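You operate a simulated robot arm through the tools that you are given. There is no shell and no other tool.

You run a simulated two-armed robot. Do the job below in one go: nothing can be reset, and whatever is moved stays where it is left.

Task
Wipe up the spill on the island top on the sink side with the blue towel and put it back.

It is judged by the outcome, as a careful person would: the job done as asked, and still so three seconds after it is handed in. It fails if anything else is knocked over, pushed out of place, dropped, spilled or broken. Flat cloth is picked up by pressing the open fingertips on it (5 to 10 N) and closing them slowly along it; thin cloth reads only 2 to 8 mm in the jaws.

Robot
Two 7-joint arms with two-finger parallel grippers on one trunk, on a base that moves. Base frame: it is fixed to the floor where the robot stands at the start and does not move with it; the origin is under the middle of the robot, x ahead of it, y to its left, z up. Readings come in m, degrees, newtons and seconds.
The left shoulder is at the start at [0.05, 0.177, 1.079], the right one opposite. With the tool pointing down near the work surface each hand reaches from about 0.1 to 0.68 m from the robot's upright axis, wherever it stands, measured 20 degrees to its own side. Places, roughly: blue towel [-0.75, -2.75, 1]. Payload 3.43 kg a hand.
The tool frame of a hand sits at the grasp point between the pads (the TCP): z along the fingers, y along the line on which they close. The tips reach 0.034 m beyond it. Largest opening 0.128 m; finger width 0.024, thickness 0.012; the body of the gripper, 0.048 by 0.13 m, starts 0.096 m behind the TCP.
Orientation is told as [roll, pitch, yaw] about the base's x, y, z axes, in that order, counted from this pose: with the fingers straight down and closing along the base's y, the tool's x points along the base's -x, its y along +y and its z along -z.

Tools
- The arms move only by the tool apply_moves. It takes "left_moves", "right_moves" or both (then of equal length, played together; a hand with none holds still); each is a list of rows, each an object of numbers (a shift or turn left out is 0, a gripper value left out holds the last): "fingers": the opening in per cent of the stroke, from 0 (shut) to 100 (fully open); "tx", "ty", "tz": the shift along the base's x, y, z in m; "rx", "ry", "rz": the turn, a rotation vector about the base's x, y, z in rad. In form: [{"fingers": .., "tx": .., "ty": .., "tz": .., "rx": .., "ry": .., "rz": ..}, ...]. A call has 1 to 20 rows; each row is the pose to reach, as a shift and turn from the pose commanded when the call began. A row lasts 0.2 s, in which the tool goes at most 0.05 m and 8.6 degrees; a call with a longer step from one row to the next is refused whole, and so is a gripper value outside its range. Where a pose cannot be reached the arm comes as near as it can. A force on the tool above 40 N (or 10 N above the force at the start of the call, whichever is more), or a blocked arm, ends the call early, and 0.2 s more pass. Each finger travels about 0.108 m/s and halts on what it meets, pressing with about 24 N; the grip force reading is that of the motor and also rises with nothing between the fingers. The clock runs only during rows and for 0.2 s after the last one: add rows that repeat a pose to give the fingers time. The reply holds the time, the measured pose of the TCP, the force on the tool along the base axes, the opening and the grip force, in the units named above and with some noise, with the torque about the TCP (base axes, N m) and any sound that the robot's microphone picked up, and new pictures: "views" is both (left out), scene, wrist or none (wrist: the cameras of the hands that moved).
- Cameras (640 x 400 px; columns grow to the right, rows downward): "scene" is now at [0.1601, -0.0066, 1.253]; the picture's right is [-0.07, -1.00, 0.00], its down [-0.47, 0.03, -0.88] and it looks along [0.88, -0.06, -0.47] (base axes); focal length 244 px, centre (320, 200). "left" rides on the left gripper at [0.076, 0.011, -0.16] in its tool frame; the picture's right is [-0.15, 0.99, 0.00], its down [-0.88, -0.13, -0.46] and it looks along [-0.45, -0.07, 0.89] (tool axes); focal length 234 px, centre (320, 200). "right" rides on the right gripper at [0.076, -0.011, -0.16] in its tool frame; the picture's right is [0.15, 0.99, 0.00], its down [-0.88, 0.13, -0.46] and it looks along [-0.45, 0.07, 0.89] (tool axes); focal length 234 px, centre (320, 200). There is no depth. A picture from a camera that has moved, and an enlarged one, comes with that camera's place and axes in the base frame and with its lens.
- move_column(by): slides the trunk up (or, below 0, down) by that many m; the arms and the scene camera ride with it, the base frame stays. It gives what a move gives, with no picture.
- drive_base(legs): drives the robot by 1 to 6 legs, each [ahead, turn to the left] in m and degrees, along the robot's own axes; the way and the turn of a leg run together, so that a leg with both is an arc; at most 1.5 m and 180 degrees a leg. The arms and the cameras ride along, it lands a little off, and it stops where it bumps. It gives what a move gives, and a new picture of the scene camera.
- aim_head(pan, tilt): turns the head with the scene camera to pan (to the left, within 80 degrees either way) and tilt (down, from -29 to 69), counted from straight ahead of the robot. It gives what a move gives, and a new picture of the scene camera.
- zoom(camera, box): a new picture of the part [left, top, right, bottom] of that camera's present view, enlarged. It takes no simulated time.
- job_done(): hands the job in; it is judged then, once.

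Places have to be worked out from the pictures, the camera data and where the tool is seen. Open the grippers and draw the arms clear of the work before you hand the job in, unless the task says otherwise.

The tools are called after "Request:" as name(argument=value, ...) on one line, values as JSON. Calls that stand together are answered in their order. apply_moves: Moves the arms, as the interface text tells. Its arguments: {"type":"object","properties":{"left_moves":{"type":"array","items":{"type":"object","properties":{"fingers":{"type":"number"},"tx":{"type":"number"},"ty":{"type":"number"},"tz":{"type":"number"},"rx":{"type":"number"},"ry":{"type":"number"},"rz":{"type":"number"}}}},"right_moves":{"type":"array","items":{"type":"object","properties":{"fingers":{"type":"number"},"tx":{"type":"number"},"ty":{"type":"number"},"tz":{"type":"number"},"rx":{"type":"number"},"ry":{"type":"number"},"rz":{"type":"number"}}}},"views":{"type":"string","enum":["both","scene","wrist","none"]}},"required":[]} The other tools are called the same way: move_column (by) moves the trunk up or down; drive_base (legs) drives the base; aim_head (pan, tilt) turns the head that bears the scene camera; zoom (camera, box) takes an enlarged picture of a part of a camera's view; job_done () hands the job in.

At the start:

```text
time_s: 0.0
left_tcp_pos: [0.3467, 0.1369, 1.1449]
left_tcp_rot: [0.1, 0.1, 0.0]
left_ft_force: [-0.3, 0.5, -0.2]
left_wrist_torque: [0.01, 0.0, 0.03]
left_opening: 0.1277
left_finger_force: 0.1
right_tcp_pos: [0.3971, -0.1913, 1.0818]
right_tcp_rot: [0.0, 0.0, 0.0]
right_ft_force: [-0.4, -0.1, 0.5]
right_wrist_torque: [0.01, -0.01, 0.03]
right_opening: 0.1281
right_finger_force: 0.1
trunk travel left (down, up): [-0.25, 0.151]
robot x, y, heading: [-0.0022, -0.0046, -0.2]
head pan, tilt (commanded): [-4.1, 28.1]
```

scene: 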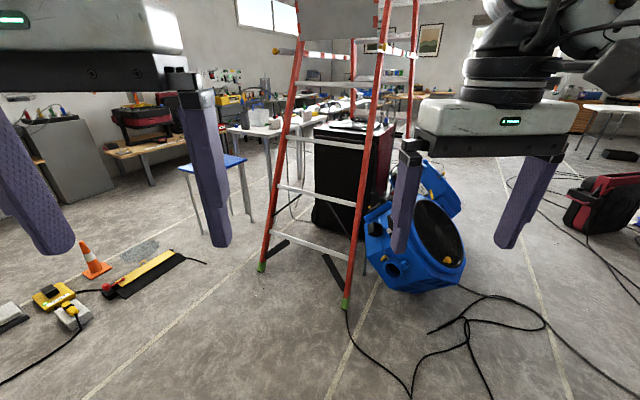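
right: 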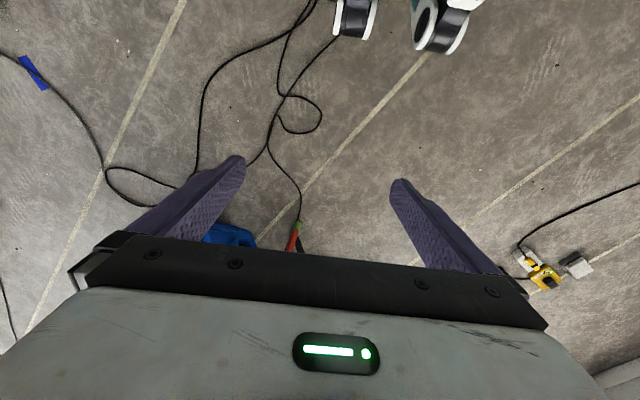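
left: 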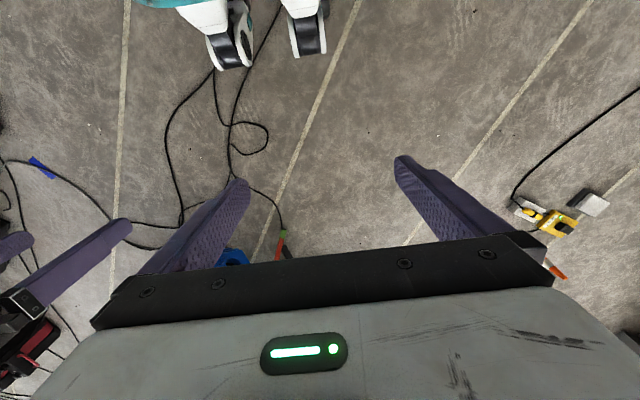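

The picture shows a workshop ahead, with no towel or island in view; the towel should be to my right and slightly behind (about [-0.75, -2.75]). I turn the head to the right to look.

Request:
aim_head(pan=-80, tilt=15)

```text
time_s: 1.5
left_tcp_pos: [0.3464, 0.1392, 1.1441]
left_tcp_rot: [0.0, 0.0, 0.0]
left_ft_force: [-0.5, 0.0, 0.3]
left_wrist_torque: [0.03, 0.0, 0.01]
left_opening: 0.1282
left_finger_force: 0.0
right_tcp_pos: [0.3964, -0.1914, 1.0815]
right_tcp_rot: [-0.1, 0.0, -0.1]
right_ft_force: [0.3, -0.1, -0.4]
right_wrist_torque: [0.02, 0.02, -0.02]
right_opening: 0.1281
right_finger_force: 0.0
trunk travel left (down, up): [-0.25, 0.151]
robot x, y, heading: [0.001, 0.0011, -0.1]
head pan, tilt (commanded): [-80.0, 15.0]
camera scene: at [0.0855, -0.0921, 1.2742], right [-0.98, -0.17, 0.0], down [-0.05, 0.26, -0.97], along [0.17, -0.95, -0.26], focal length 244 px, centre (320, 200)
```

scene: 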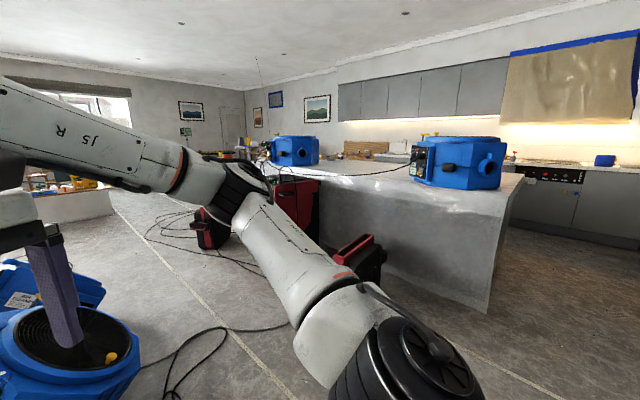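

An island with blue blowers on it stands to the right; the towel's place projects near the right blower. I zoom in on it.

Request:
zoom(camera="scene", box=[240, 110, 440, 235])

Request:
zoom(camera="scene", box=[400, 110, 600, 235])

```text
3.20 times, centred on (340, 172) of scene
camera zoom: at [0.0855, -0.0921, 1.2742], right [-0.98, -0.17, 0.0], down [-0.05, 0.26, -0.97], along [0.17, -0.95, -0.26], focal length 781 px, centre (256, 288)
```

zoom: 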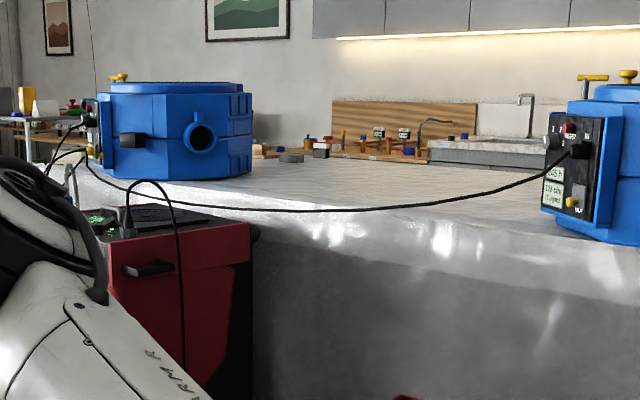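

```text
3.20 times, centred on (500, 172) of scene
camera zoom: at [0.0855, -0.0921, 1.2742], right [-0.98, -0.17, 0.0], down [-0.05, 0.26, -0.97], along [0.17, -0.95, -0.26], focal length 781 px, centre (-256, 288)
```

zoom: 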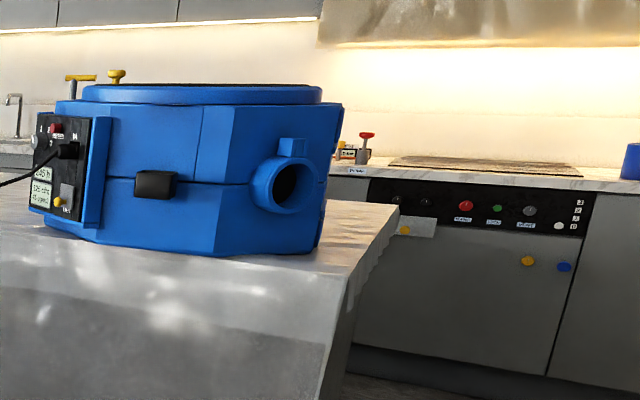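

The island's near face is about y≈-1.8 and the sink (faucet) stands on the counter beyond it, so the sink side is likely the far side. I turn the robot to the right in place to see the way around.

Request:
drive_base(legs=[[0, -90]])

Request:
aim_head(pan=0, tilt=20)

Request:
aim_head(pan=-60, tilt=20)

```text
time_s: 5.7
left_tcp_pos: [0.1304, -0.3489, 1.1453]
left_tcp_rot: [0.0, 0.1, -91.0]
left_ft_force: [1.3, 0.5, 0.0]
left_wrist_torque: [0.01, 0.02, -0.05]
left_opening: 0.1282
left_finger_force: 0.0
right_tcp_pos: [-0.1975, -0.3929, 1.0824]
right_tcp_rot: [0.0, 0.1, -91.1]
right_ft_force: [0.4, -0.7, 0.4]
right_wrist_torque: [0.04, 0.0, 0.02]
right_opening: 0.128
right_finger_force: 0.1
trunk travel left (down, up): [-0.25, 0.151]
robot x, y, heading: [-0.0001, -0.0012, -90.9]
head pan, tilt (commanded): [-80.0, 15.0]
camera scene: at [-0.0945, -0.0846, 1.2742], right [-0.16, 0.99, 0.0], down [0.26, 0.04, -0.97], along [-0.95, -0.15, -0.26], focal length 244 px, centre (320, 200)
```

scene: 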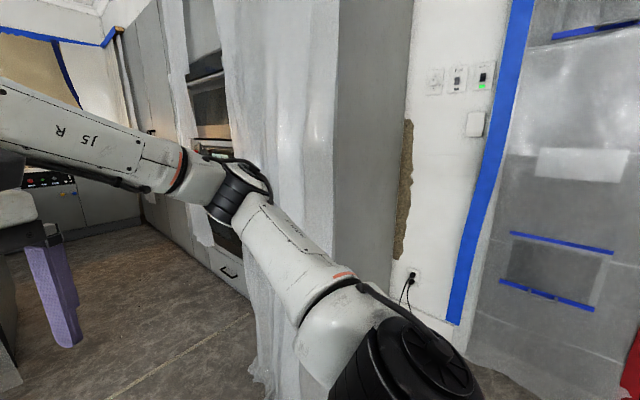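

```text
time_s: 7.3
left_tcp_pos: [0.1321, -0.3494, 1.1438]
left_tcp_rot: [0.0, 0.0, -91.0]
left_ft_force: [-0.2, 0.6, 0.2]
left_wrist_torque: [-0.01, 0.02, -0.03]
left_opening: 0.1279
left_finger_force: 0.1
right_tcp_pos: [-0.1992, -0.3927, 1.0829]
right_tcp_rot: [0.0, 0.0, -91.1]
right_ft_force: [-0.4, 0.7, -0.7]
right_wrist_torque: [0.01, 0.01, 0.02]
right_opening: 0.1278
right_finger_force: 0.0
trunk travel left (down, up): [-0.25, 0.151]
robot x, y, heading: [0.0026, 0.004, -91.2]
head pan, tilt (commanded): [0.0, 20.0]
camera scene: at [-0.0039, -0.1632, 1.2661], right [-1.0, 0.02, 0.0], down [0.01, 0.34, -0.94], along [-0.02, -0.94, -0.34], focal length 244 px, centre (320, 200)
```

scene: 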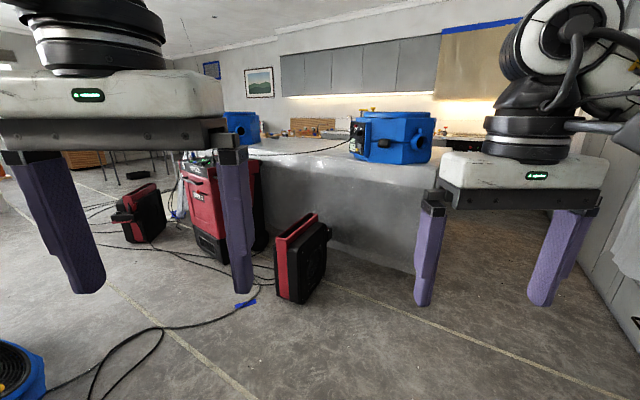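

```text
time_s: 8.6
left_tcp_pos: [0.1324, -0.3488, 1.1447]
left_tcp_rot: [0.0, 0.1, -91.0]
left_ft_force: [0.6, -0.4, 0.4]
left_wrist_torque: [0.01, -0.03, -0.01]
left_opening: 0.1283
left_finger_force: 0.0
right_tcp_pos: [-0.1983, -0.3931, 1.082]
right_tcp_rot: [0.0, 0.0, -91.1]
right_ft_force: [0.4, 0.2, 0.3]
right_wrist_torque: [0.04, -0.03, 0.02]
right_opening: 0.1281
right_finger_force: 0.1
trunk travel left (down, up): [-0.25, 0.151]
robot x, y, heading: [-0.003, 0.0013, -90.8]
head pan, tilt (commanded): [-60.0, 20.0]
camera scene: at [-0.0836, -0.1152, 1.2661], right [-0.48, 0.87, 0.0], down [0.3, 0.17, -0.94], along [-0.82, -0.46, -0.34], focal length 244 px, centre (320, 200)
```

scene: 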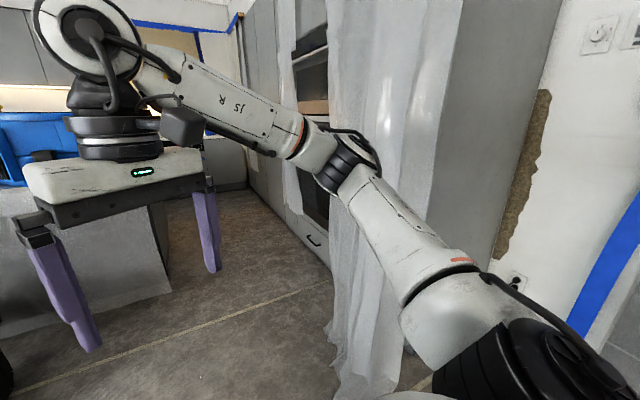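

The room is turned about 30° to my frame: the island's near right corner is at about (-0.84,-1.80) and the aisle past its right end runs at heading ≈-120°, with sheeting on the right. I turn to that heading and raise the trunk for a better view over the island.

Request:
drive_base(legs=[[0, -30]])

Request:
move_column(by=0.15)

Request:
aim_head(pan=20, tilt=20)

Request:
aim_head(pan=-10, tilt=25)

```text
time_s: 10.4
left_tcp_pos: [-0.0603, -0.3676, 1.1447]
left_tcp_rot: [0.0, 0.0, -121.0]
left_ft_force: [-0.1, -0.1, 0.3]
left_wrist_torque: [-0.07, -0.01, -0.05]
left_opening: 0.1279
left_finger_force: 0.0
right_tcp_pos: [-0.3677, -0.242, 1.0818]
right_tcp_rot: [0.0, 0.0, -121.0]
right_ft_force: [-0.3, 1.0, -0.6]
right_wrist_torque: [0.02, 0.0, -0.01]
right_opening: 0.1281
right_finger_force: 0.1
trunk travel left (down, up): [-0.25, 0.151]
robot x, y, heading: [-0.0014, -0.0013, -120.8]
head pan, tilt (commanded): [-60.0, 20.0]
camera scene: at [-0.1303, -0.0582, 1.266], right [0.02, 1.0, 0.0], down [0.34, -0.01, -0.94], along [-0.94, 0.02, -0.34], focal length 244 px, centre (320, 200)
```

scene: 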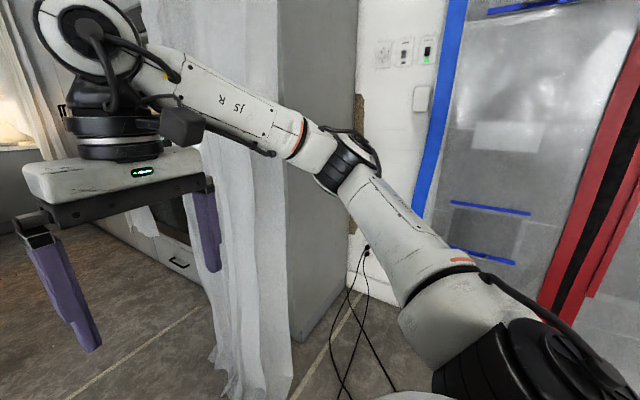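

```text
time_s: 12.2
left_tcp_pos: [-0.0595, -0.3687, 1.2941]
left_tcp_rot: [0.0, 0.0, -121.0]
left_ft_force: [0.1, 0.5, 0.0]
left_wrist_torque: [-0.02, -0.01, 0.04]
left_opening: 0.1281
left_finger_force: 0.0
right_tcp_pos: [-0.3689, -0.2419, 1.2328]
right_tcp_rot: [0.0, 0.1, -121.1]
right_ft_force: [0.1, -0.6, -0.7]
right_wrist_torque: [0.0, 0.03, 0.02]
right_opening: 0.128
right_finger_force: 0.0
trunk travel left (down, up): [-0.4, 0.001]
robot x, y, heading: [-0.0008, 0.0001, -121.2]
head pan, tilt (commanded): [-60.0, 20.0]
```

```text
time_s: 13.7
left_tcp_pos: [-0.0591, -0.3681, 1.2958]
left_tcp_rot: [0.0, 0.0, -121.0]
left_ft_force: [-0.6, 0.2, -1.1]
left_wrist_torque: [0.02, -0.02, 0.01]
left_opening: 0.1281
left_finger_force: 0.0
right_tcp_pos: [-0.3679, -0.2412, 1.2323]
right_tcp_rot: [0.0, 0.0, -121.1]
right_ft_force: [0.2, 0.7, 0.3]
right_wrist_torque: [0.0, -0.02, -0.03]
right_opening: 0.128
right_finger_force: 0.0
trunk travel left (down, up): [-0.4, 0.001]
robot x, y, heading: [-0.0038, -0.0016, -121.2]
head pan, tilt (commanded): [20.0, 20.0]
camera scene: at [-0.0547, -0.1515, 1.4161], right [-0.98, 0.19, 0.0], down [0.07, 0.34, -0.94], along [-0.18, -0.92, -0.34], focal length 244 px, centre (320, 200)
```

scene: 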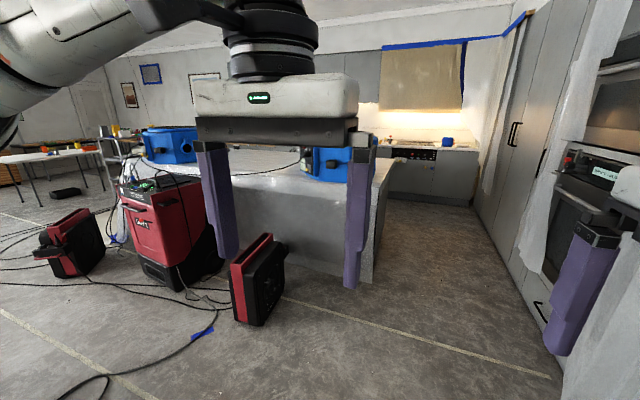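

```text
time_s: 14.7
left_tcp_pos: [-0.0594, -0.3687, 1.2937]
left_tcp_rot: [0.0, 0.0, -120.9]
left_ft_force: [-0.8, 0.3, -0.6]
left_wrist_torque: [0.05, -0.03, 0.03]
left_opening: 0.1281
left_finger_force: 0.0
right_tcp_pos: [-0.369, -0.2417, 1.232]
right_tcp_rot: [0.0, 0.0, -121.1]
right_ft_force: [-0.5, 0.2, -0.6]
right_wrist_torque: [0.0, 0.02, -0.01]
right_opening: 0.1278
right_finger_force: 0.1
trunk travel left (down, up): [-0.4, 0.001]
robot x, y, heading: [-0.0032, 0.0006, -121.4]
head pan, tilt (commanded): [-10.0, 25.0]
camera scene: at [-0.0973, -0.1296, 1.408], right [-0.76, 0.66, 0.0], down [0.28, 0.32, -0.91], along [-0.59, -0.68, -0.42], focal length 244 px, centre (320, 200)
```

scene: 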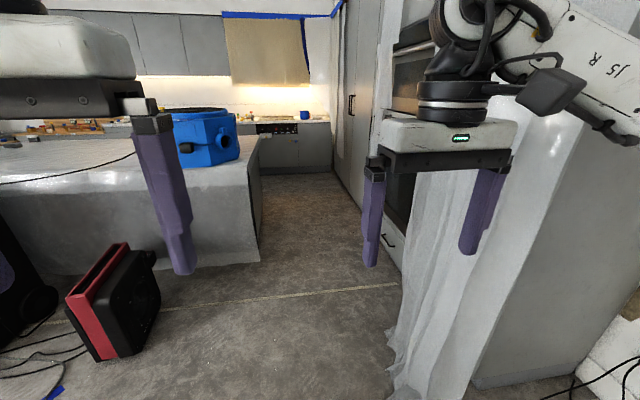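

The aisle between the island end and the sheeting is now visible. I zoom in on the sheet's foot and the island's far corner to measure the gap.

Request:
zoom(camera="scene", box=[340, 240, 596, 400])

Request:
zoom(camera="scene", box=[190, 90, 390, 215])

Request:
aim_head(pan=-30, tilt=50)

```text
2.50 times, centred on (468, 320) of scene
camera zoom: at [-0.0973, -0.1296, 1.408], right [-0.76, 0.66, 0.0], down [0.28, 0.32, -0.91], along [-0.59, -0.68, -0.42], focal length 610 px, centre (-50, -100)
```

zoom: 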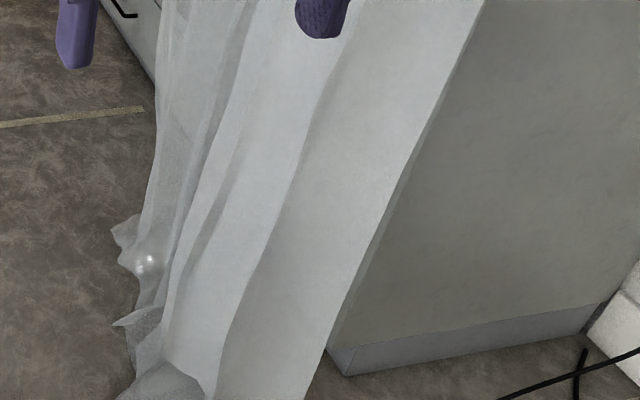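

```text
3.20 times, centred on (290, 152) of scene
camera zoom: at [-0.0973, -0.1296, 1.408], right [-0.76, 0.66, 0.0], down [0.28, 0.32, -0.91], along [-0.59, -0.68, -0.42], focal length 781 px, centre (416, 352)
```

zoom: 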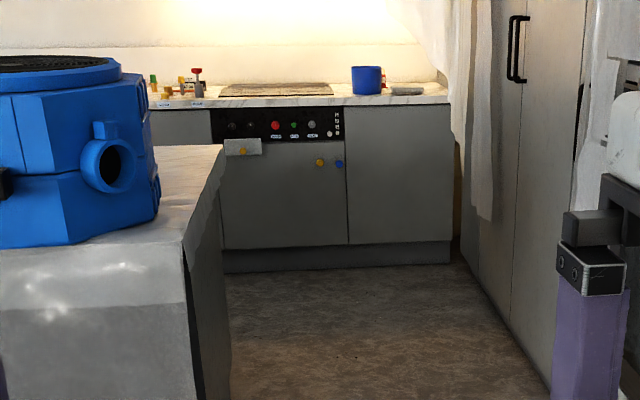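

```text
time_s: 15.6
left_tcp_pos: [-0.0589, -0.3682, 1.2948]
left_tcp_rot: [0.0, -0.1, -121.1]
left_ft_force: [1.1, -0.1, 0.2]
left_wrist_torque: [0.01, -0.01, -0.03]
left_opening: 0.1281
left_finger_force: 0.0
right_tcp_pos: [-0.369, -0.2425, 1.2324]
right_tcp_rot: [0.0, 0.0, -121.3]
right_ft_force: [-0.7, 0.0, 0.3]
right_wrist_torque: [0.03, 0.01, -0.01]
right_opening: 0.1279
right_finger_force: 0.0
trunk travel left (down, up): [-0.4, 0.001]
robot x, y, heading: [0.0012, 0.0011, -120.9]
head pan, tilt (commanded): [-30.0, 50.0]
camera scene: at [-0.1042, -0.0975, 1.3705], right [-0.49, 0.87, 0.0], down [0.67, 0.37, -0.64], along [-0.56, -0.31, -0.77], focal length 244 px, centre (320, 200)
```

scene: 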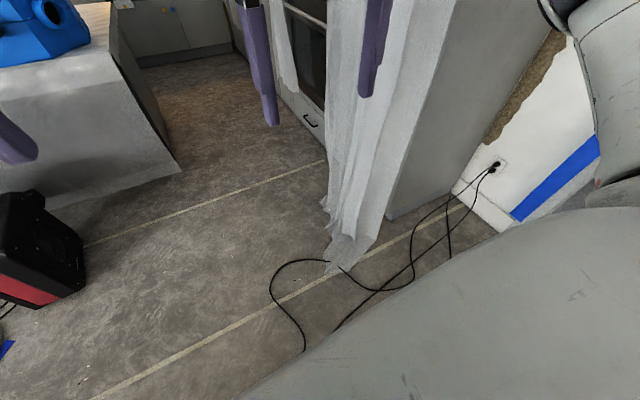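

Measured: island near corner (-0.82,-1.78), top about z=0.88, depth ≈1.2 m, sheet's foot near (-0.72,-0.30)…(-1.07,-0.62), back counter about 1.15 m beyond the island. I drive ahead along the aisle and then shift a little to the right to clear the island's end.

Request:
drive_base(legs=[[0.9, 0], [0, -20], [0.65, 0], [0, 19]])

Request:
aim_head(pan=30, tilt=35)

```text
time_s: 25.7
left_tcp_pos: [-1.0343, -1.5543, 1.2941]
left_tcp_rot: [0.0, 0.0, -121.7]
left_ft_force: [-0.1, -0.5, -0.5]
left_wrist_torque: [0.04, 0.02, -0.01]
left_opening: 0.1281
left_finger_force: 0.0
right_tcp_pos: [-1.3426, -1.4218, 1.235]
right_tcp_rot: [0.0, 0.0, -121.8]
right_ft_force: [0.4, 0.5, 0.3]
right_wrist_torque: [0.0, 0.02, -0.02]
right_opening: 0.1281
right_finger_force: 0.0
trunk travel left (down, up): [-0.4, 0.001]
robot x, y, heading: [-0.9716, -1.1892, -121.6]
head pan, tilt (commanded): [-30.0, 50.0]
camera scene: at [-1.0767, -1.2821, 1.3705], right [-0.47, 0.88, 0.0], down [0.67, 0.36, -0.64], along [-0.57, -0.3, -0.77], focal length 244 px, centre (320, 200)
```

scene: 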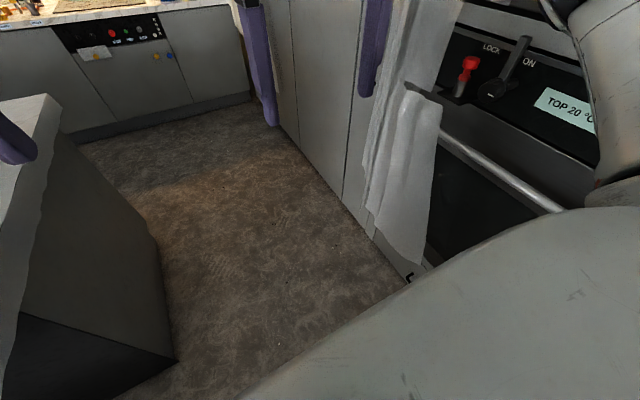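

```text
time_s: 27.0
left_tcp_pos: [-1.0362, -1.552, 1.2954]
left_tcp_rot: [0.0, -0.1, -121.6]
left_ft_force: [-0.5, 1.1, -0.1]
left_wrist_torque: [-0.02, 0.0, 0.01]
left_opening: 0.1279
left_finger_force: 0.0
right_tcp_pos: [-1.3429, -1.4223, 1.2332]
right_tcp_rot: [0.0, 0.0, -121.8]
right_ft_force: [-0.6, 0.8, 0.0]
right_wrist_torque: [-0.01, 0.02, 0.03]
right_opening: 0.128
right_finger_force: 0.0
trunk travel left (down, up): [-0.4, 0.001]
robot x, y, heading: [-0.9703, -1.1845, -121.8]
head pan, tilt (commanded): [30.0, 35.0]
camera scene: at [-1.012, -1.3333, 1.3922], right [-1.0, 0.03, 0.0], down [0.02, 0.57, -0.82], along [-0.03, -0.82, -0.57], focal length 244 px, centre (320, 200)
```

scene: 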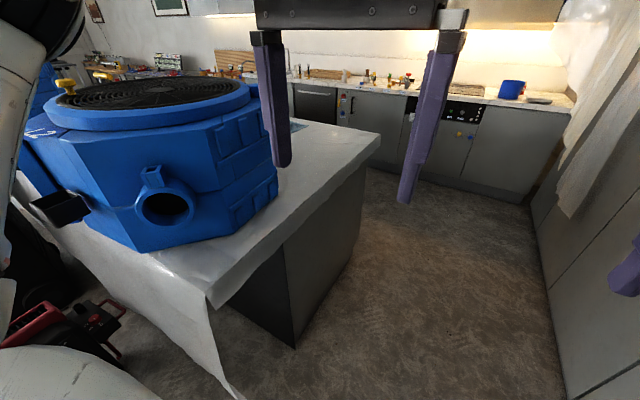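

I've passed the sheet; the island top's right corners are near (-0.78,-1.65) and (-1.40,-2.66), and a bluish patch shows on the top near the far edge. I zoom in there.

Request:
zoom(camera="scene", box=[180, 40, 400, 178])

Request:
zoom(camera="scene", box=[260, 100, 340, 150])

```text
2.90 times, centred on (290, 109) of scene
camera zoom: at [-1.012, -1.3333, 1.3922], right [-1.0, 0.03, 0.0], down [0.02, 0.57, -0.82], along [-0.03, -0.82, -0.57], focal length 707 px, centre (407, 464)
```

zoom: 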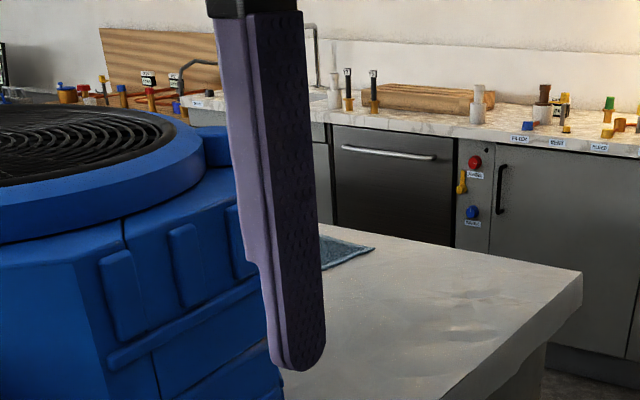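

```text
8.00 times, centred on (300, 125) of scene
camera zoom: at [-1.012, -1.3333, 1.3922], right [-1.0, 0.03, 0.0], down [0.02, 0.57, -0.82], along [-0.03, -0.82, -0.57], focal length 1952 px, centre (480, 800)
```

zoom: 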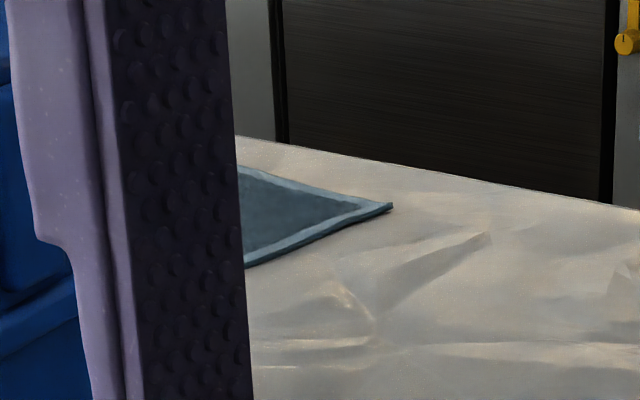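

The towel lies flat on the top near the far edge, its right corner around (-1.0,-2.9). The aisle is about 1.17 m wide and I stand near its middle, so I keep going straight along it and look again.

Request:
drive_base(legs=[[0.7, -2], [0.7, 0]])

Request:
aim_head(pan=70, tilt=30)

```text
time_s: 34.2
left_tcp_pos: [-1.8188, -2.705, 1.2943]
left_tcp_rot: [0.0, 0.1, -124.2]
left_ft_force: [-0.1, -0.3, 0.0]
left_wrist_torque: [0.02, 0.0, -0.02]
left_opening: 0.1281
left_finger_force: 0.2
right_tcp_pos: [-2.1202, -2.5624, 1.2316]
right_tcp_rot: [0.0, -0.1, -124.3]
right_ft_force: [-0.4, -0.3, 0.2]
right_wrist_torque: [-0.01, -0.01, 0.0]
right_opening: 0.1278
right_finger_force: 0.1
trunk travel left (down, up): [-0.4, 0.001]
robot x, y, heading: [-1.7385, -2.3425, -124.2]
head pan, tilt (commanded): [30.0, 35.0]
camera scene: at [-1.7854, -2.4878, 1.3922], right [-1.0, 0.07, 0.0], down [0.04, 0.57, -0.82], along [-0.06, -0.82, -0.57], focal length 244 px, centre (320, 200)
```

scene: 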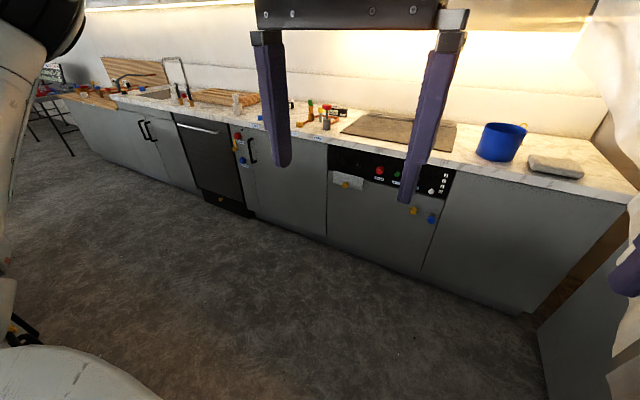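

```text
time_s: 35.3
left_tcp_pos: [-1.8187, -2.706, 1.2942]
left_tcp_rot: [0.0, 0.0, -124.2]
left_ft_force: [0.7, 0.3, -0.4]
left_wrist_torque: [-0.01, -0.02, 0.0]
left_opening: 0.1278
left_finger_force: 0.2
right_tcp_pos: [-2.1197, -2.5626, 1.232]
right_tcp_rot: [0.0, 0.0, -124.2]
right_ft_force: [0.4, -0.8, 0.3]
right_wrist_torque: [-0.02, 0.01, 0.0]
right_opening: 0.1279
right_finger_force: 0.1
trunk travel left (down, up): [-0.4, 0.001]
robot x, y, heading: [-1.7405, -2.3446, -123.9]
head pan, tilt (commanded): [70.0, 30.0]
camera scene: at [-1.7259, -2.4731, 1.4], right [-0.81, -0.58, 0.0], down [-0.29, 0.41, -0.87], along [0.51, -0.7, -0.5], focal length 244 px, centre (320, 200)
```

scene: 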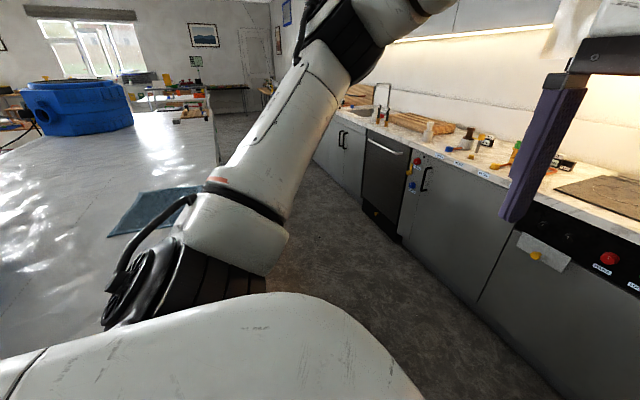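

The towel lies on the draped top near its sink-side edge, and the back counter front is about 1.25 m beyond the island. I drive past the island's corner, turn left into the sink aisle and look at the top.

Request:
drive_base(legs=[[0.75, 2], [0, 90]])

Request:
aim_head(pan=60, tilt=30)

Request:
aim_head(pan=20, tilt=30)

```text
time_s: 43.1
left_tcp_pos: [-1.7824, -3.0405, 1.2942]
left_tcp_rot: [0.0, 0.1, -32.3]
left_ft_force: [-1.1, -0.2, -0.3]
left_wrist_torque: [0.0, -0.03, 0.0]
left_opening: 0.1282
left_finger_force: 0.1
right_tcp_pos: [-1.9166, -3.3459, 1.2328]
right_tcp_rot: [0.0, 0.0, -32.3]
right_ft_force: [0.7, -0.2, 0.0]
right_wrist_torque: [0.01, -0.02, 0.0]
right_opening: 0.1281
right_finger_force: 0.0
trunk travel left (down, up): [-0.4, 0.001]
robot x, y, heading: [-2.1505, -2.9733, -32.2]
head pan, tilt (commanded): [70.0, 30.0]
camera scene: at [-2.0192, -2.955, 1.4], right [0.61, -0.79, 0.0], down [-0.4, -0.31, -0.87], along [0.69, 0.53, -0.5], focal length 244 px, centre (320, 200)
```

scene: 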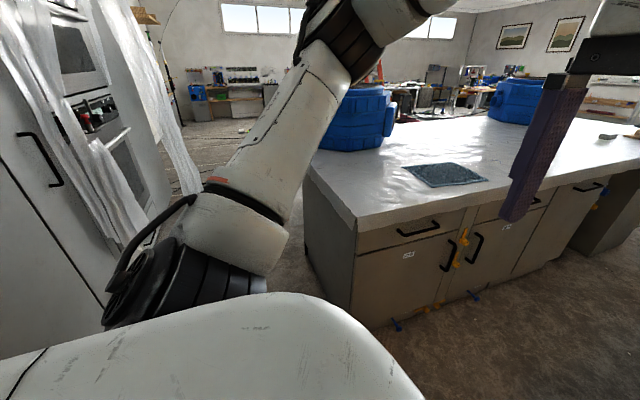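

```text
time_s: 43.9
left_tcp_pos: [-1.7833, -3.0414, 1.2941]
left_tcp_rot: [0.0, 0.1, -32.3]
left_ft_force: [-0.2, 0.3, -0.3]
left_wrist_torque: [0.0, -0.03, 0.01]
left_opening: 0.1281
left_finger_force: 0.1
right_tcp_pos: [-1.9158, -3.3471, 1.2321]
right_tcp_rot: [0.0, 0.0, -32.5]
right_ft_force: [-0.1, 0.0, -0.8]
right_wrist_torque: [-0.02, 0.01, 0.02]
right_opening: 0.1278
right_finger_force: 0.1
trunk travel left (down, up): [-0.4, 0.001]
robot x, y, heading: [-2.152, -2.9706, -32.3]
head pan, tilt (commanded): [60.0, 30.0]
camera scene: at [-2.0108, -2.9684, 1.4], right [0.47, -0.89, 0.0], down [-0.44, -0.23, -0.87], along [0.77, 0.4, -0.5], focal length 244 px, centre (320, 200)
```

scene: 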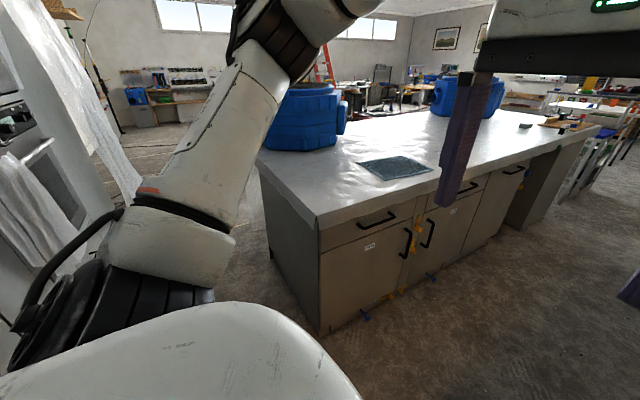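

```text
time_s: 44.9
left_tcp_pos: [-1.7833, -3.0411, 1.2952]
left_tcp_rot: [0.0, 0.0, -32.3]
left_ft_force: [-0.5, 0.4, -0.1]
left_wrist_torque: [0.0, 0.02, -0.01]
left_opening: 0.1278
left_finger_force: 0.1
right_tcp_pos: [-1.9163, -3.3464, 1.2319]
right_tcp_rot: [0.0, -0.1, -32.3]
right_ft_force: [0.1, 0.3, -0.7]
right_wrist_torque: [-0.03, 0.01, -0.02]
right_opening: 0.1278
right_finger_force: 0.0
trunk travel left (down, up): [-0.4, 0.001]
robot x, y, heading: [-2.1527, -2.9723, -32.3]
head pan, tilt (commanded): [20.0, 30.0]
camera scene: at [-2.0025, -3.0297, 1.4], right [-0.21, -0.98, 0.0], down [-0.49, 0.11, -0.87], along [0.85, -0.18, -0.5], focal length 244 px, centre (320, 200)
```

scene: 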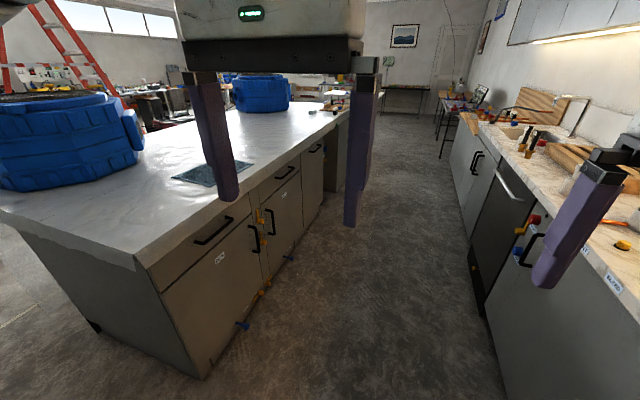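

The towel (about 0.27 × 0.34 m) is centred near (-0.69,-2.75) on the top. I look for the spill: zoom on the top in this view, then from a left-panned view.

Request:
zoom(camera="scene", box=[140, 80, 360, 218])

Request:
aim_head(pan=45, tilt=25)

Request:
zoom(camera="scene", box=[230, 60, 550, 260])

```text
2.90 times, centred on (250, 149) of scene
camera zoom: at [-2.0025, -3.0297, 1.4], right [-0.21, -0.98, 0.0], down [-0.49, 0.11, -0.87], along [0.85, -0.18, -0.5], focal length 707 px, centre (523, 348)
```

zoom: 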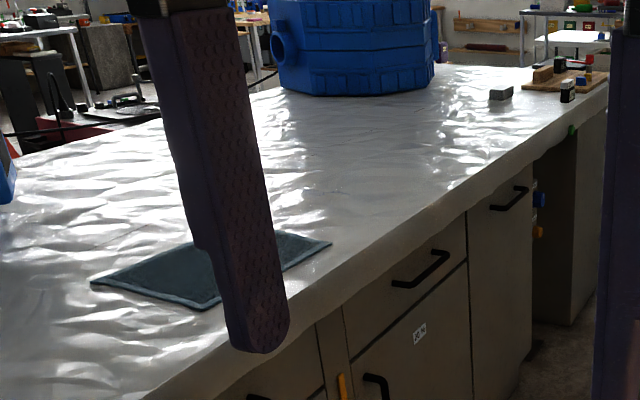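

```text
time_s: 45.8
left_tcp_pos: [-1.7826, -3.0424, 1.2935]
left_tcp_rot: [0.0, 0.0, -32.2]
left_ft_force: [0.8, -1.0, 0.8]
left_wrist_torque: [0.02, 0.03, -0.02]
left_opening: 0.1279
left_finger_force: 0.2
right_tcp_pos: [-1.9163, -3.3463, 1.2321]
right_tcp_rot: [0.0, -0.1, -32.2]
right_ft_force: [-0.5, 0.2, -0.4]
right_wrist_torque: [0.02, -0.02, 0.0]
right_opening: 0.1278
right_finger_force: 0.1
trunk travel left (down, up): [-0.4, 0.001]
robot x, y, heading: [-2.1472, -2.9724, -32.1]
head pan, tilt (commanded): [45.0, 25.0]
camera scene: at [-2.001, -2.9903, 1.408], right [0.22, -0.98, 0.0], down [-0.41, -0.09, -0.91], along [0.88, 0.2, -0.42], focal length 244 px, centre (320, 200)
```

scene: 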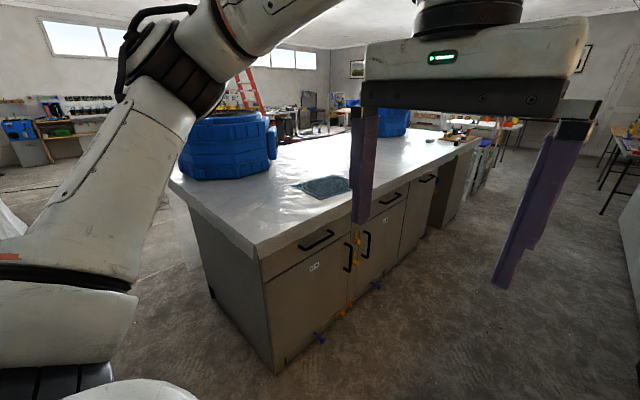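

```text
2.00 times, centred on (390, 160) of scene
camera zoom: at [-2.001, -2.9903, 1.408], right [0.22, -0.98, 0.0], down [-0.41, -0.09, -0.91], along [0.88, 0.2, -0.42], focal length 488 px, centre (180, 280)
```

zoom: 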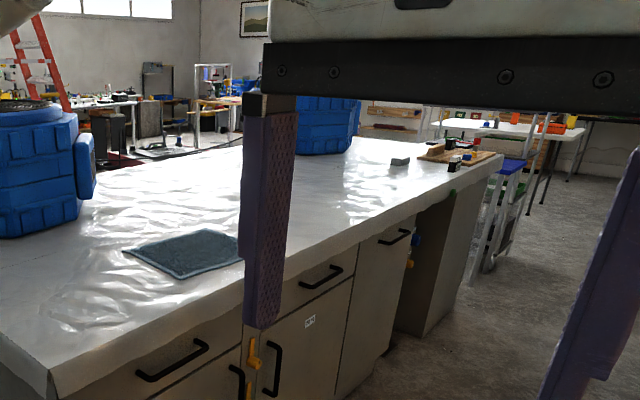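

No clear puddle is visible from here. I drive further along the sink aisle and look at the top beside the towel from closer.

Request:
drive_base(legs=[[0.75, 0]])

Request:
aim_head(pan=30, tilt=30)

Request:
zoom(camera="scene", box=[0, 80, 320, 280])

```text
time_s: 49.9
left_tcp_pos: [-1.1522, -3.4448, 1.2941]
left_tcp_rot: [0.0, -0.1, -32.6]
left_ft_force: [0.7, 0.2, -0.5]
left_wrist_torque: [-0.01, -0.03, -0.02]
left_opening: 0.1281
left_finger_force: 0.0
right_tcp_pos: [-1.2866, -3.7504, 1.2318]
right_tcp_rot: [0.0, 0.1, -32.8]
right_ft_force: [0.3, -0.5, 0.5]
right_wrist_torque: [0.01, -0.01, -0.01]
right_opening: 0.128
right_finger_force: 0.1
trunk travel left (down, up): [-0.4, 0.001]
robot x, y, heading: [-1.5199, -3.3742, -33.0]
head pan, tilt (commanded): [45.0, 25.0]
camera scene: at [-1.3695, -3.3934, 1.4079], right [0.21, -0.98, 0.0], down [-0.41, -0.09, -0.91], along [0.89, 0.19, -0.42], focal length 244 px, centre (320, 200)
```

scene: 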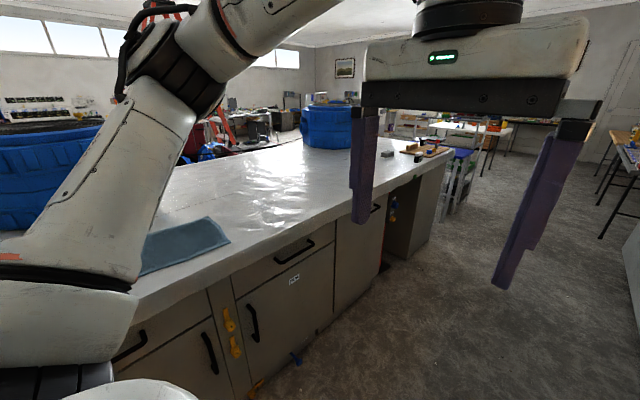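

```text
time_s: 50.7
left_tcp_pos: [-1.1517, -3.4452, 1.2948]
left_tcp_rot: [0.0, -0.1, -32.6]
left_ft_force: [1.5, -0.8, 0.3]
left_wrist_torque: [0.02, 0.04, 0.01]
left_opening: 0.1282
left_finger_force: 0.1
right_tcp_pos: [-1.288, -3.7505, 1.2322]
right_tcp_rot: [0.0, -0.1, -32.7]
right_ft_force: [-0.6, -0.2, -0.3]
right_wrist_torque: [-0.02, 0.0, 0.02]
right_opening: 0.128
right_finger_force: 0.1
trunk travel left (down, up): [-0.4, 0.001]
robot x, y, heading: [-1.5179, -3.3754, -32.9]
head pan, tilt (commanded): [30.0, 30.0]
camera scene: at [-1.3695, -3.417, 1.4], right [-0.05, -1.0, 0.0], down [-0.5, 0.02, -0.87], along [0.87, -0.04, -0.5], focal length 244 px, centre (320, 200)
```

scene: 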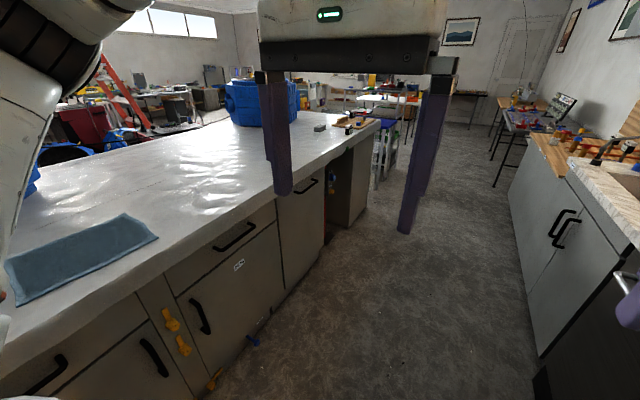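

```text
2.00 times, centred on (160, 180) of scene
camera zoom: at [-1.3695, -3.417, 1.4], right [-0.05, -1.0, 0.0], down [-0.5, 0.02, -0.87], along [0.87, -0.04, -0.5], focal length 488 px, centre (640, 240)
```

zoom: 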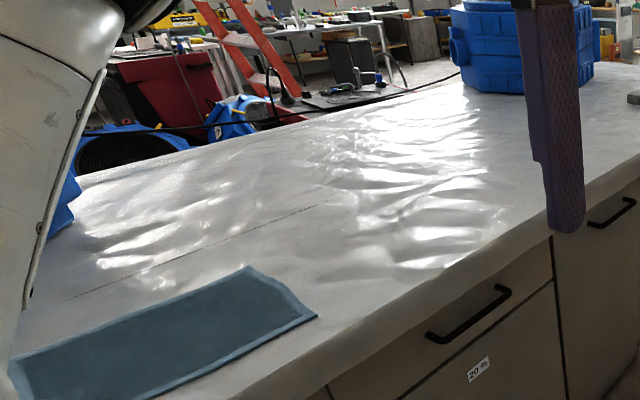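

I enlarge the shiny region beyond the towel to look for a wet patch.

Request:
zoom(camera="scene", box=[110, 130, 270, 230])

Request:
zoom(camera="scene", box=[20, 140, 180, 240])

Request:
zoom(camera="scene", box=[220, 90, 400, 202])

```text
4.00 times, centred on (190, 180) of scene
camera zoom: at [-1.3695, -3.417, 1.4], right [-0.05, -1.0, 0.0], down [-0.5, 0.02, -0.87], along [0.87, -0.04, -0.5], focal length 976 px, centre (840, 280)
```

zoom: 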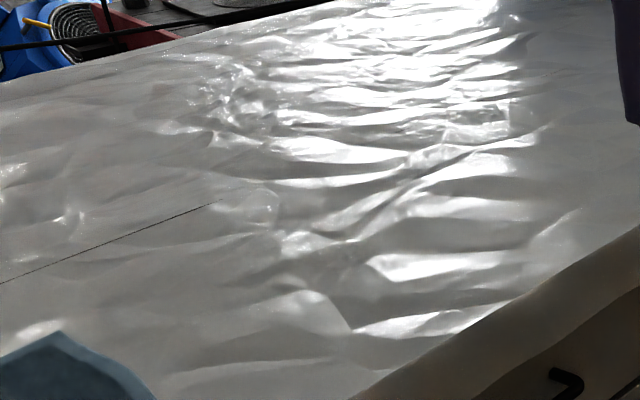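

```text
4.00 times, centred on (100, 190) of scene
camera zoom: at [-1.3695, -3.417, 1.4], right [-0.05, -1.0, 0.0], down [-0.5, 0.02, -0.87], along [0.87, -0.04, -0.5], focal length 976 px, centre (1200, 240)
```

zoom: 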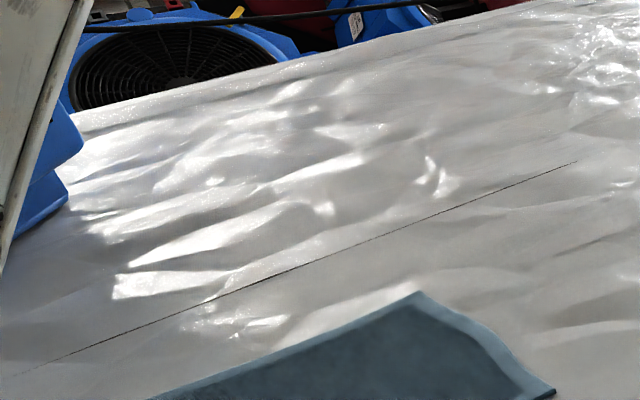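

```text
3.56 times, centred on (310, 146) of scene
camera zoom: at [-1.3695, -3.417, 1.4], right [-0.05, -1.0, 0.0], down [-0.5, 0.02, -0.87], along [0.87, -0.04, -0.5], focal length 867 px, centre (356, 392)
```

zoom: 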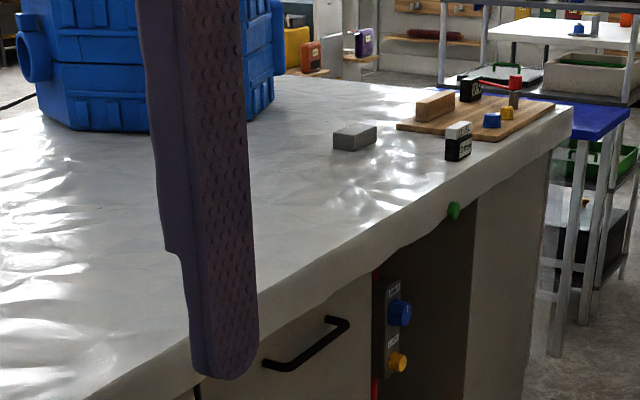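

There may be a clear wet patch around the end of the dark seam line, near (-0.26,-2.75), but it is not certain. I move on along the aisle, turn to face the island and look down at the top.

Request:
drive_base(legs=[[0.55, 0], [0, 90]])

Request:
aim_head(pan=0, tilt=30)

```text
time_s: 57.6
left_tcp_pos: [-0.9823, -3.3055, 1.2946]
left_tcp_rot: [0.0, -0.1, 56.9]
left_ft_force: [-0.7, 0.2, 0.1]
left_wrist_torque: [-0.01, -0.01, 0.05]
left_opening: 0.1281
left_finger_force: 0.0
right_tcp_pos: [-0.6768, -3.4432, 1.2325]
right_tcp_rot: [-0.1, -0.1, 56.8]
right_ft_force: [-0.1, 0.1, 0.7]
right_wrist_torque: [-0.03, -0.01, 0.02]
right_opening: 0.128
right_finger_force: 0.0
trunk travel left (down, up): [-0.4, 0.001]
robot x, y, heading: [-1.052, -3.671, 56.8]
head pan, tilt (commanded): [30.0, 30.0]
camera scene: at [-1.012, -3.5224, 1.4], right [1.0, -0.05, 0.0], down [-0.03, -0.5, -0.87], along [0.05, 0.86, -0.5], focal length 244 px, centre (320, 200)
```

scene: 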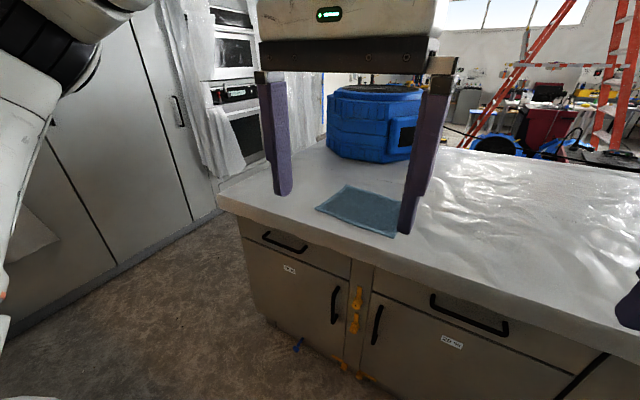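

```text
time_s: 58.6
left_tcp_pos: [-0.9812, -3.3063, 1.2949]
left_tcp_rot: [0.0, -0.1, 56.9]
left_ft_force: [0.4, 0.4, -0.3]
left_wrist_torque: [0.02, -0.01, 0.0]
left_opening: 0.128
left_finger_force: 0.0
right_tcp_pos: [-0.6772, -3.444, 1.2327]
right_tcp_rot: [0.0, -0.1, 56.8]
right_ft_force: [0.3, 0.1, 0.4]
right_wrist_torque: [-0.01, -0.02, 0.01]
right_opening: 0.128
right_finger_force: 0.0
trunk travel left (down, up): [-0.4, 0.001]
robot x, y, heading: [-1.0564, -3.671, 57.0]
head pan, tilt (commanded): [0.0, 30.0]
camera scene: at [-0.9675, -3.537, 1.4], right [0.84, -0.55, 0.0], down [-0.27, -0.42, -0.87], along [0.47, 0.73, -0.5], focal length 244 px, centre (320, 200)
```

scene: 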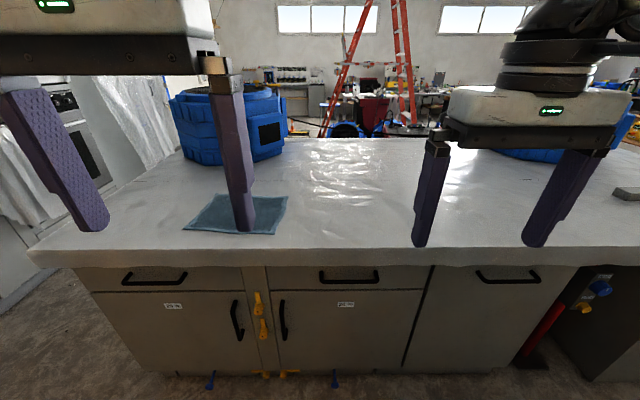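

I now face the island from the sink side. I zoom in on the top to find the spill.

Request:
zoom(camera="scene", box=[240, 130, 440, 255])

Request:
zoom(camera="scene", box=[430, 130, 630, 255])

Request:
zoom(camera="scene", box=[80, 140, 280, 265])

```text
3.20 times, centred on (340, 192) of scene
camera zoom: at [-0.9675, -3.537, 1.4], right [0.84, -0.55, 0.0], down [-0.27, -0.42, -0.87], along [0.47, 0.73, -0.5], focal length 781 px, centre (256, 224)
```

zoom: 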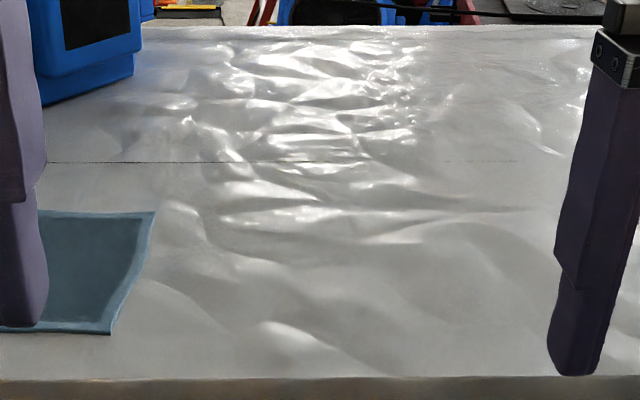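

```text
3.20 times, centred on (530, 192) of scene
camera zoom: at [-0.9675, -3.537, 1.4], right [0.84, -0.55, 0.0], down [-0.27, -0.42, -0.87], along [0.47, 0.73, -0.5], focal length 781 px, centre (-352, 224)
```

zoom: 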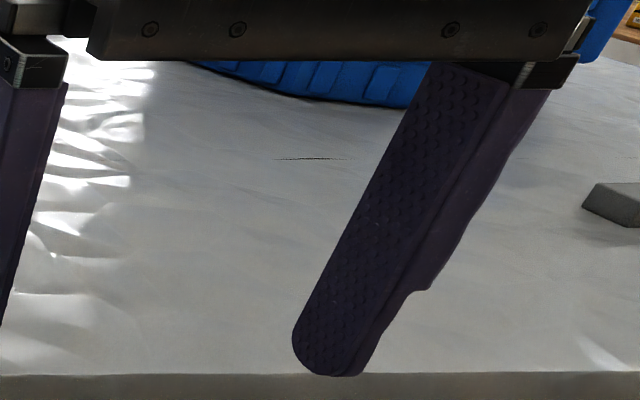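

```text
3.20 times, centred on (180, 202) of scene
camera zoom: at [-0.9675, -3.537, 1.4], right [0.84, -0.55, 0.0], down [-0.27, -0.42, -0.87], along [0.47, 0.73, -0.5], focal length 781 px, centre (768, 192)
```

zoom: 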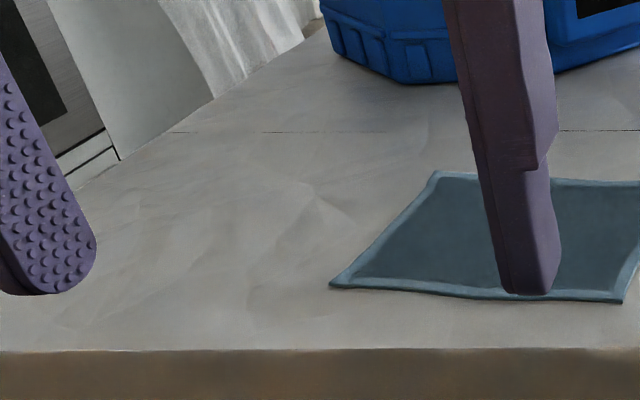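

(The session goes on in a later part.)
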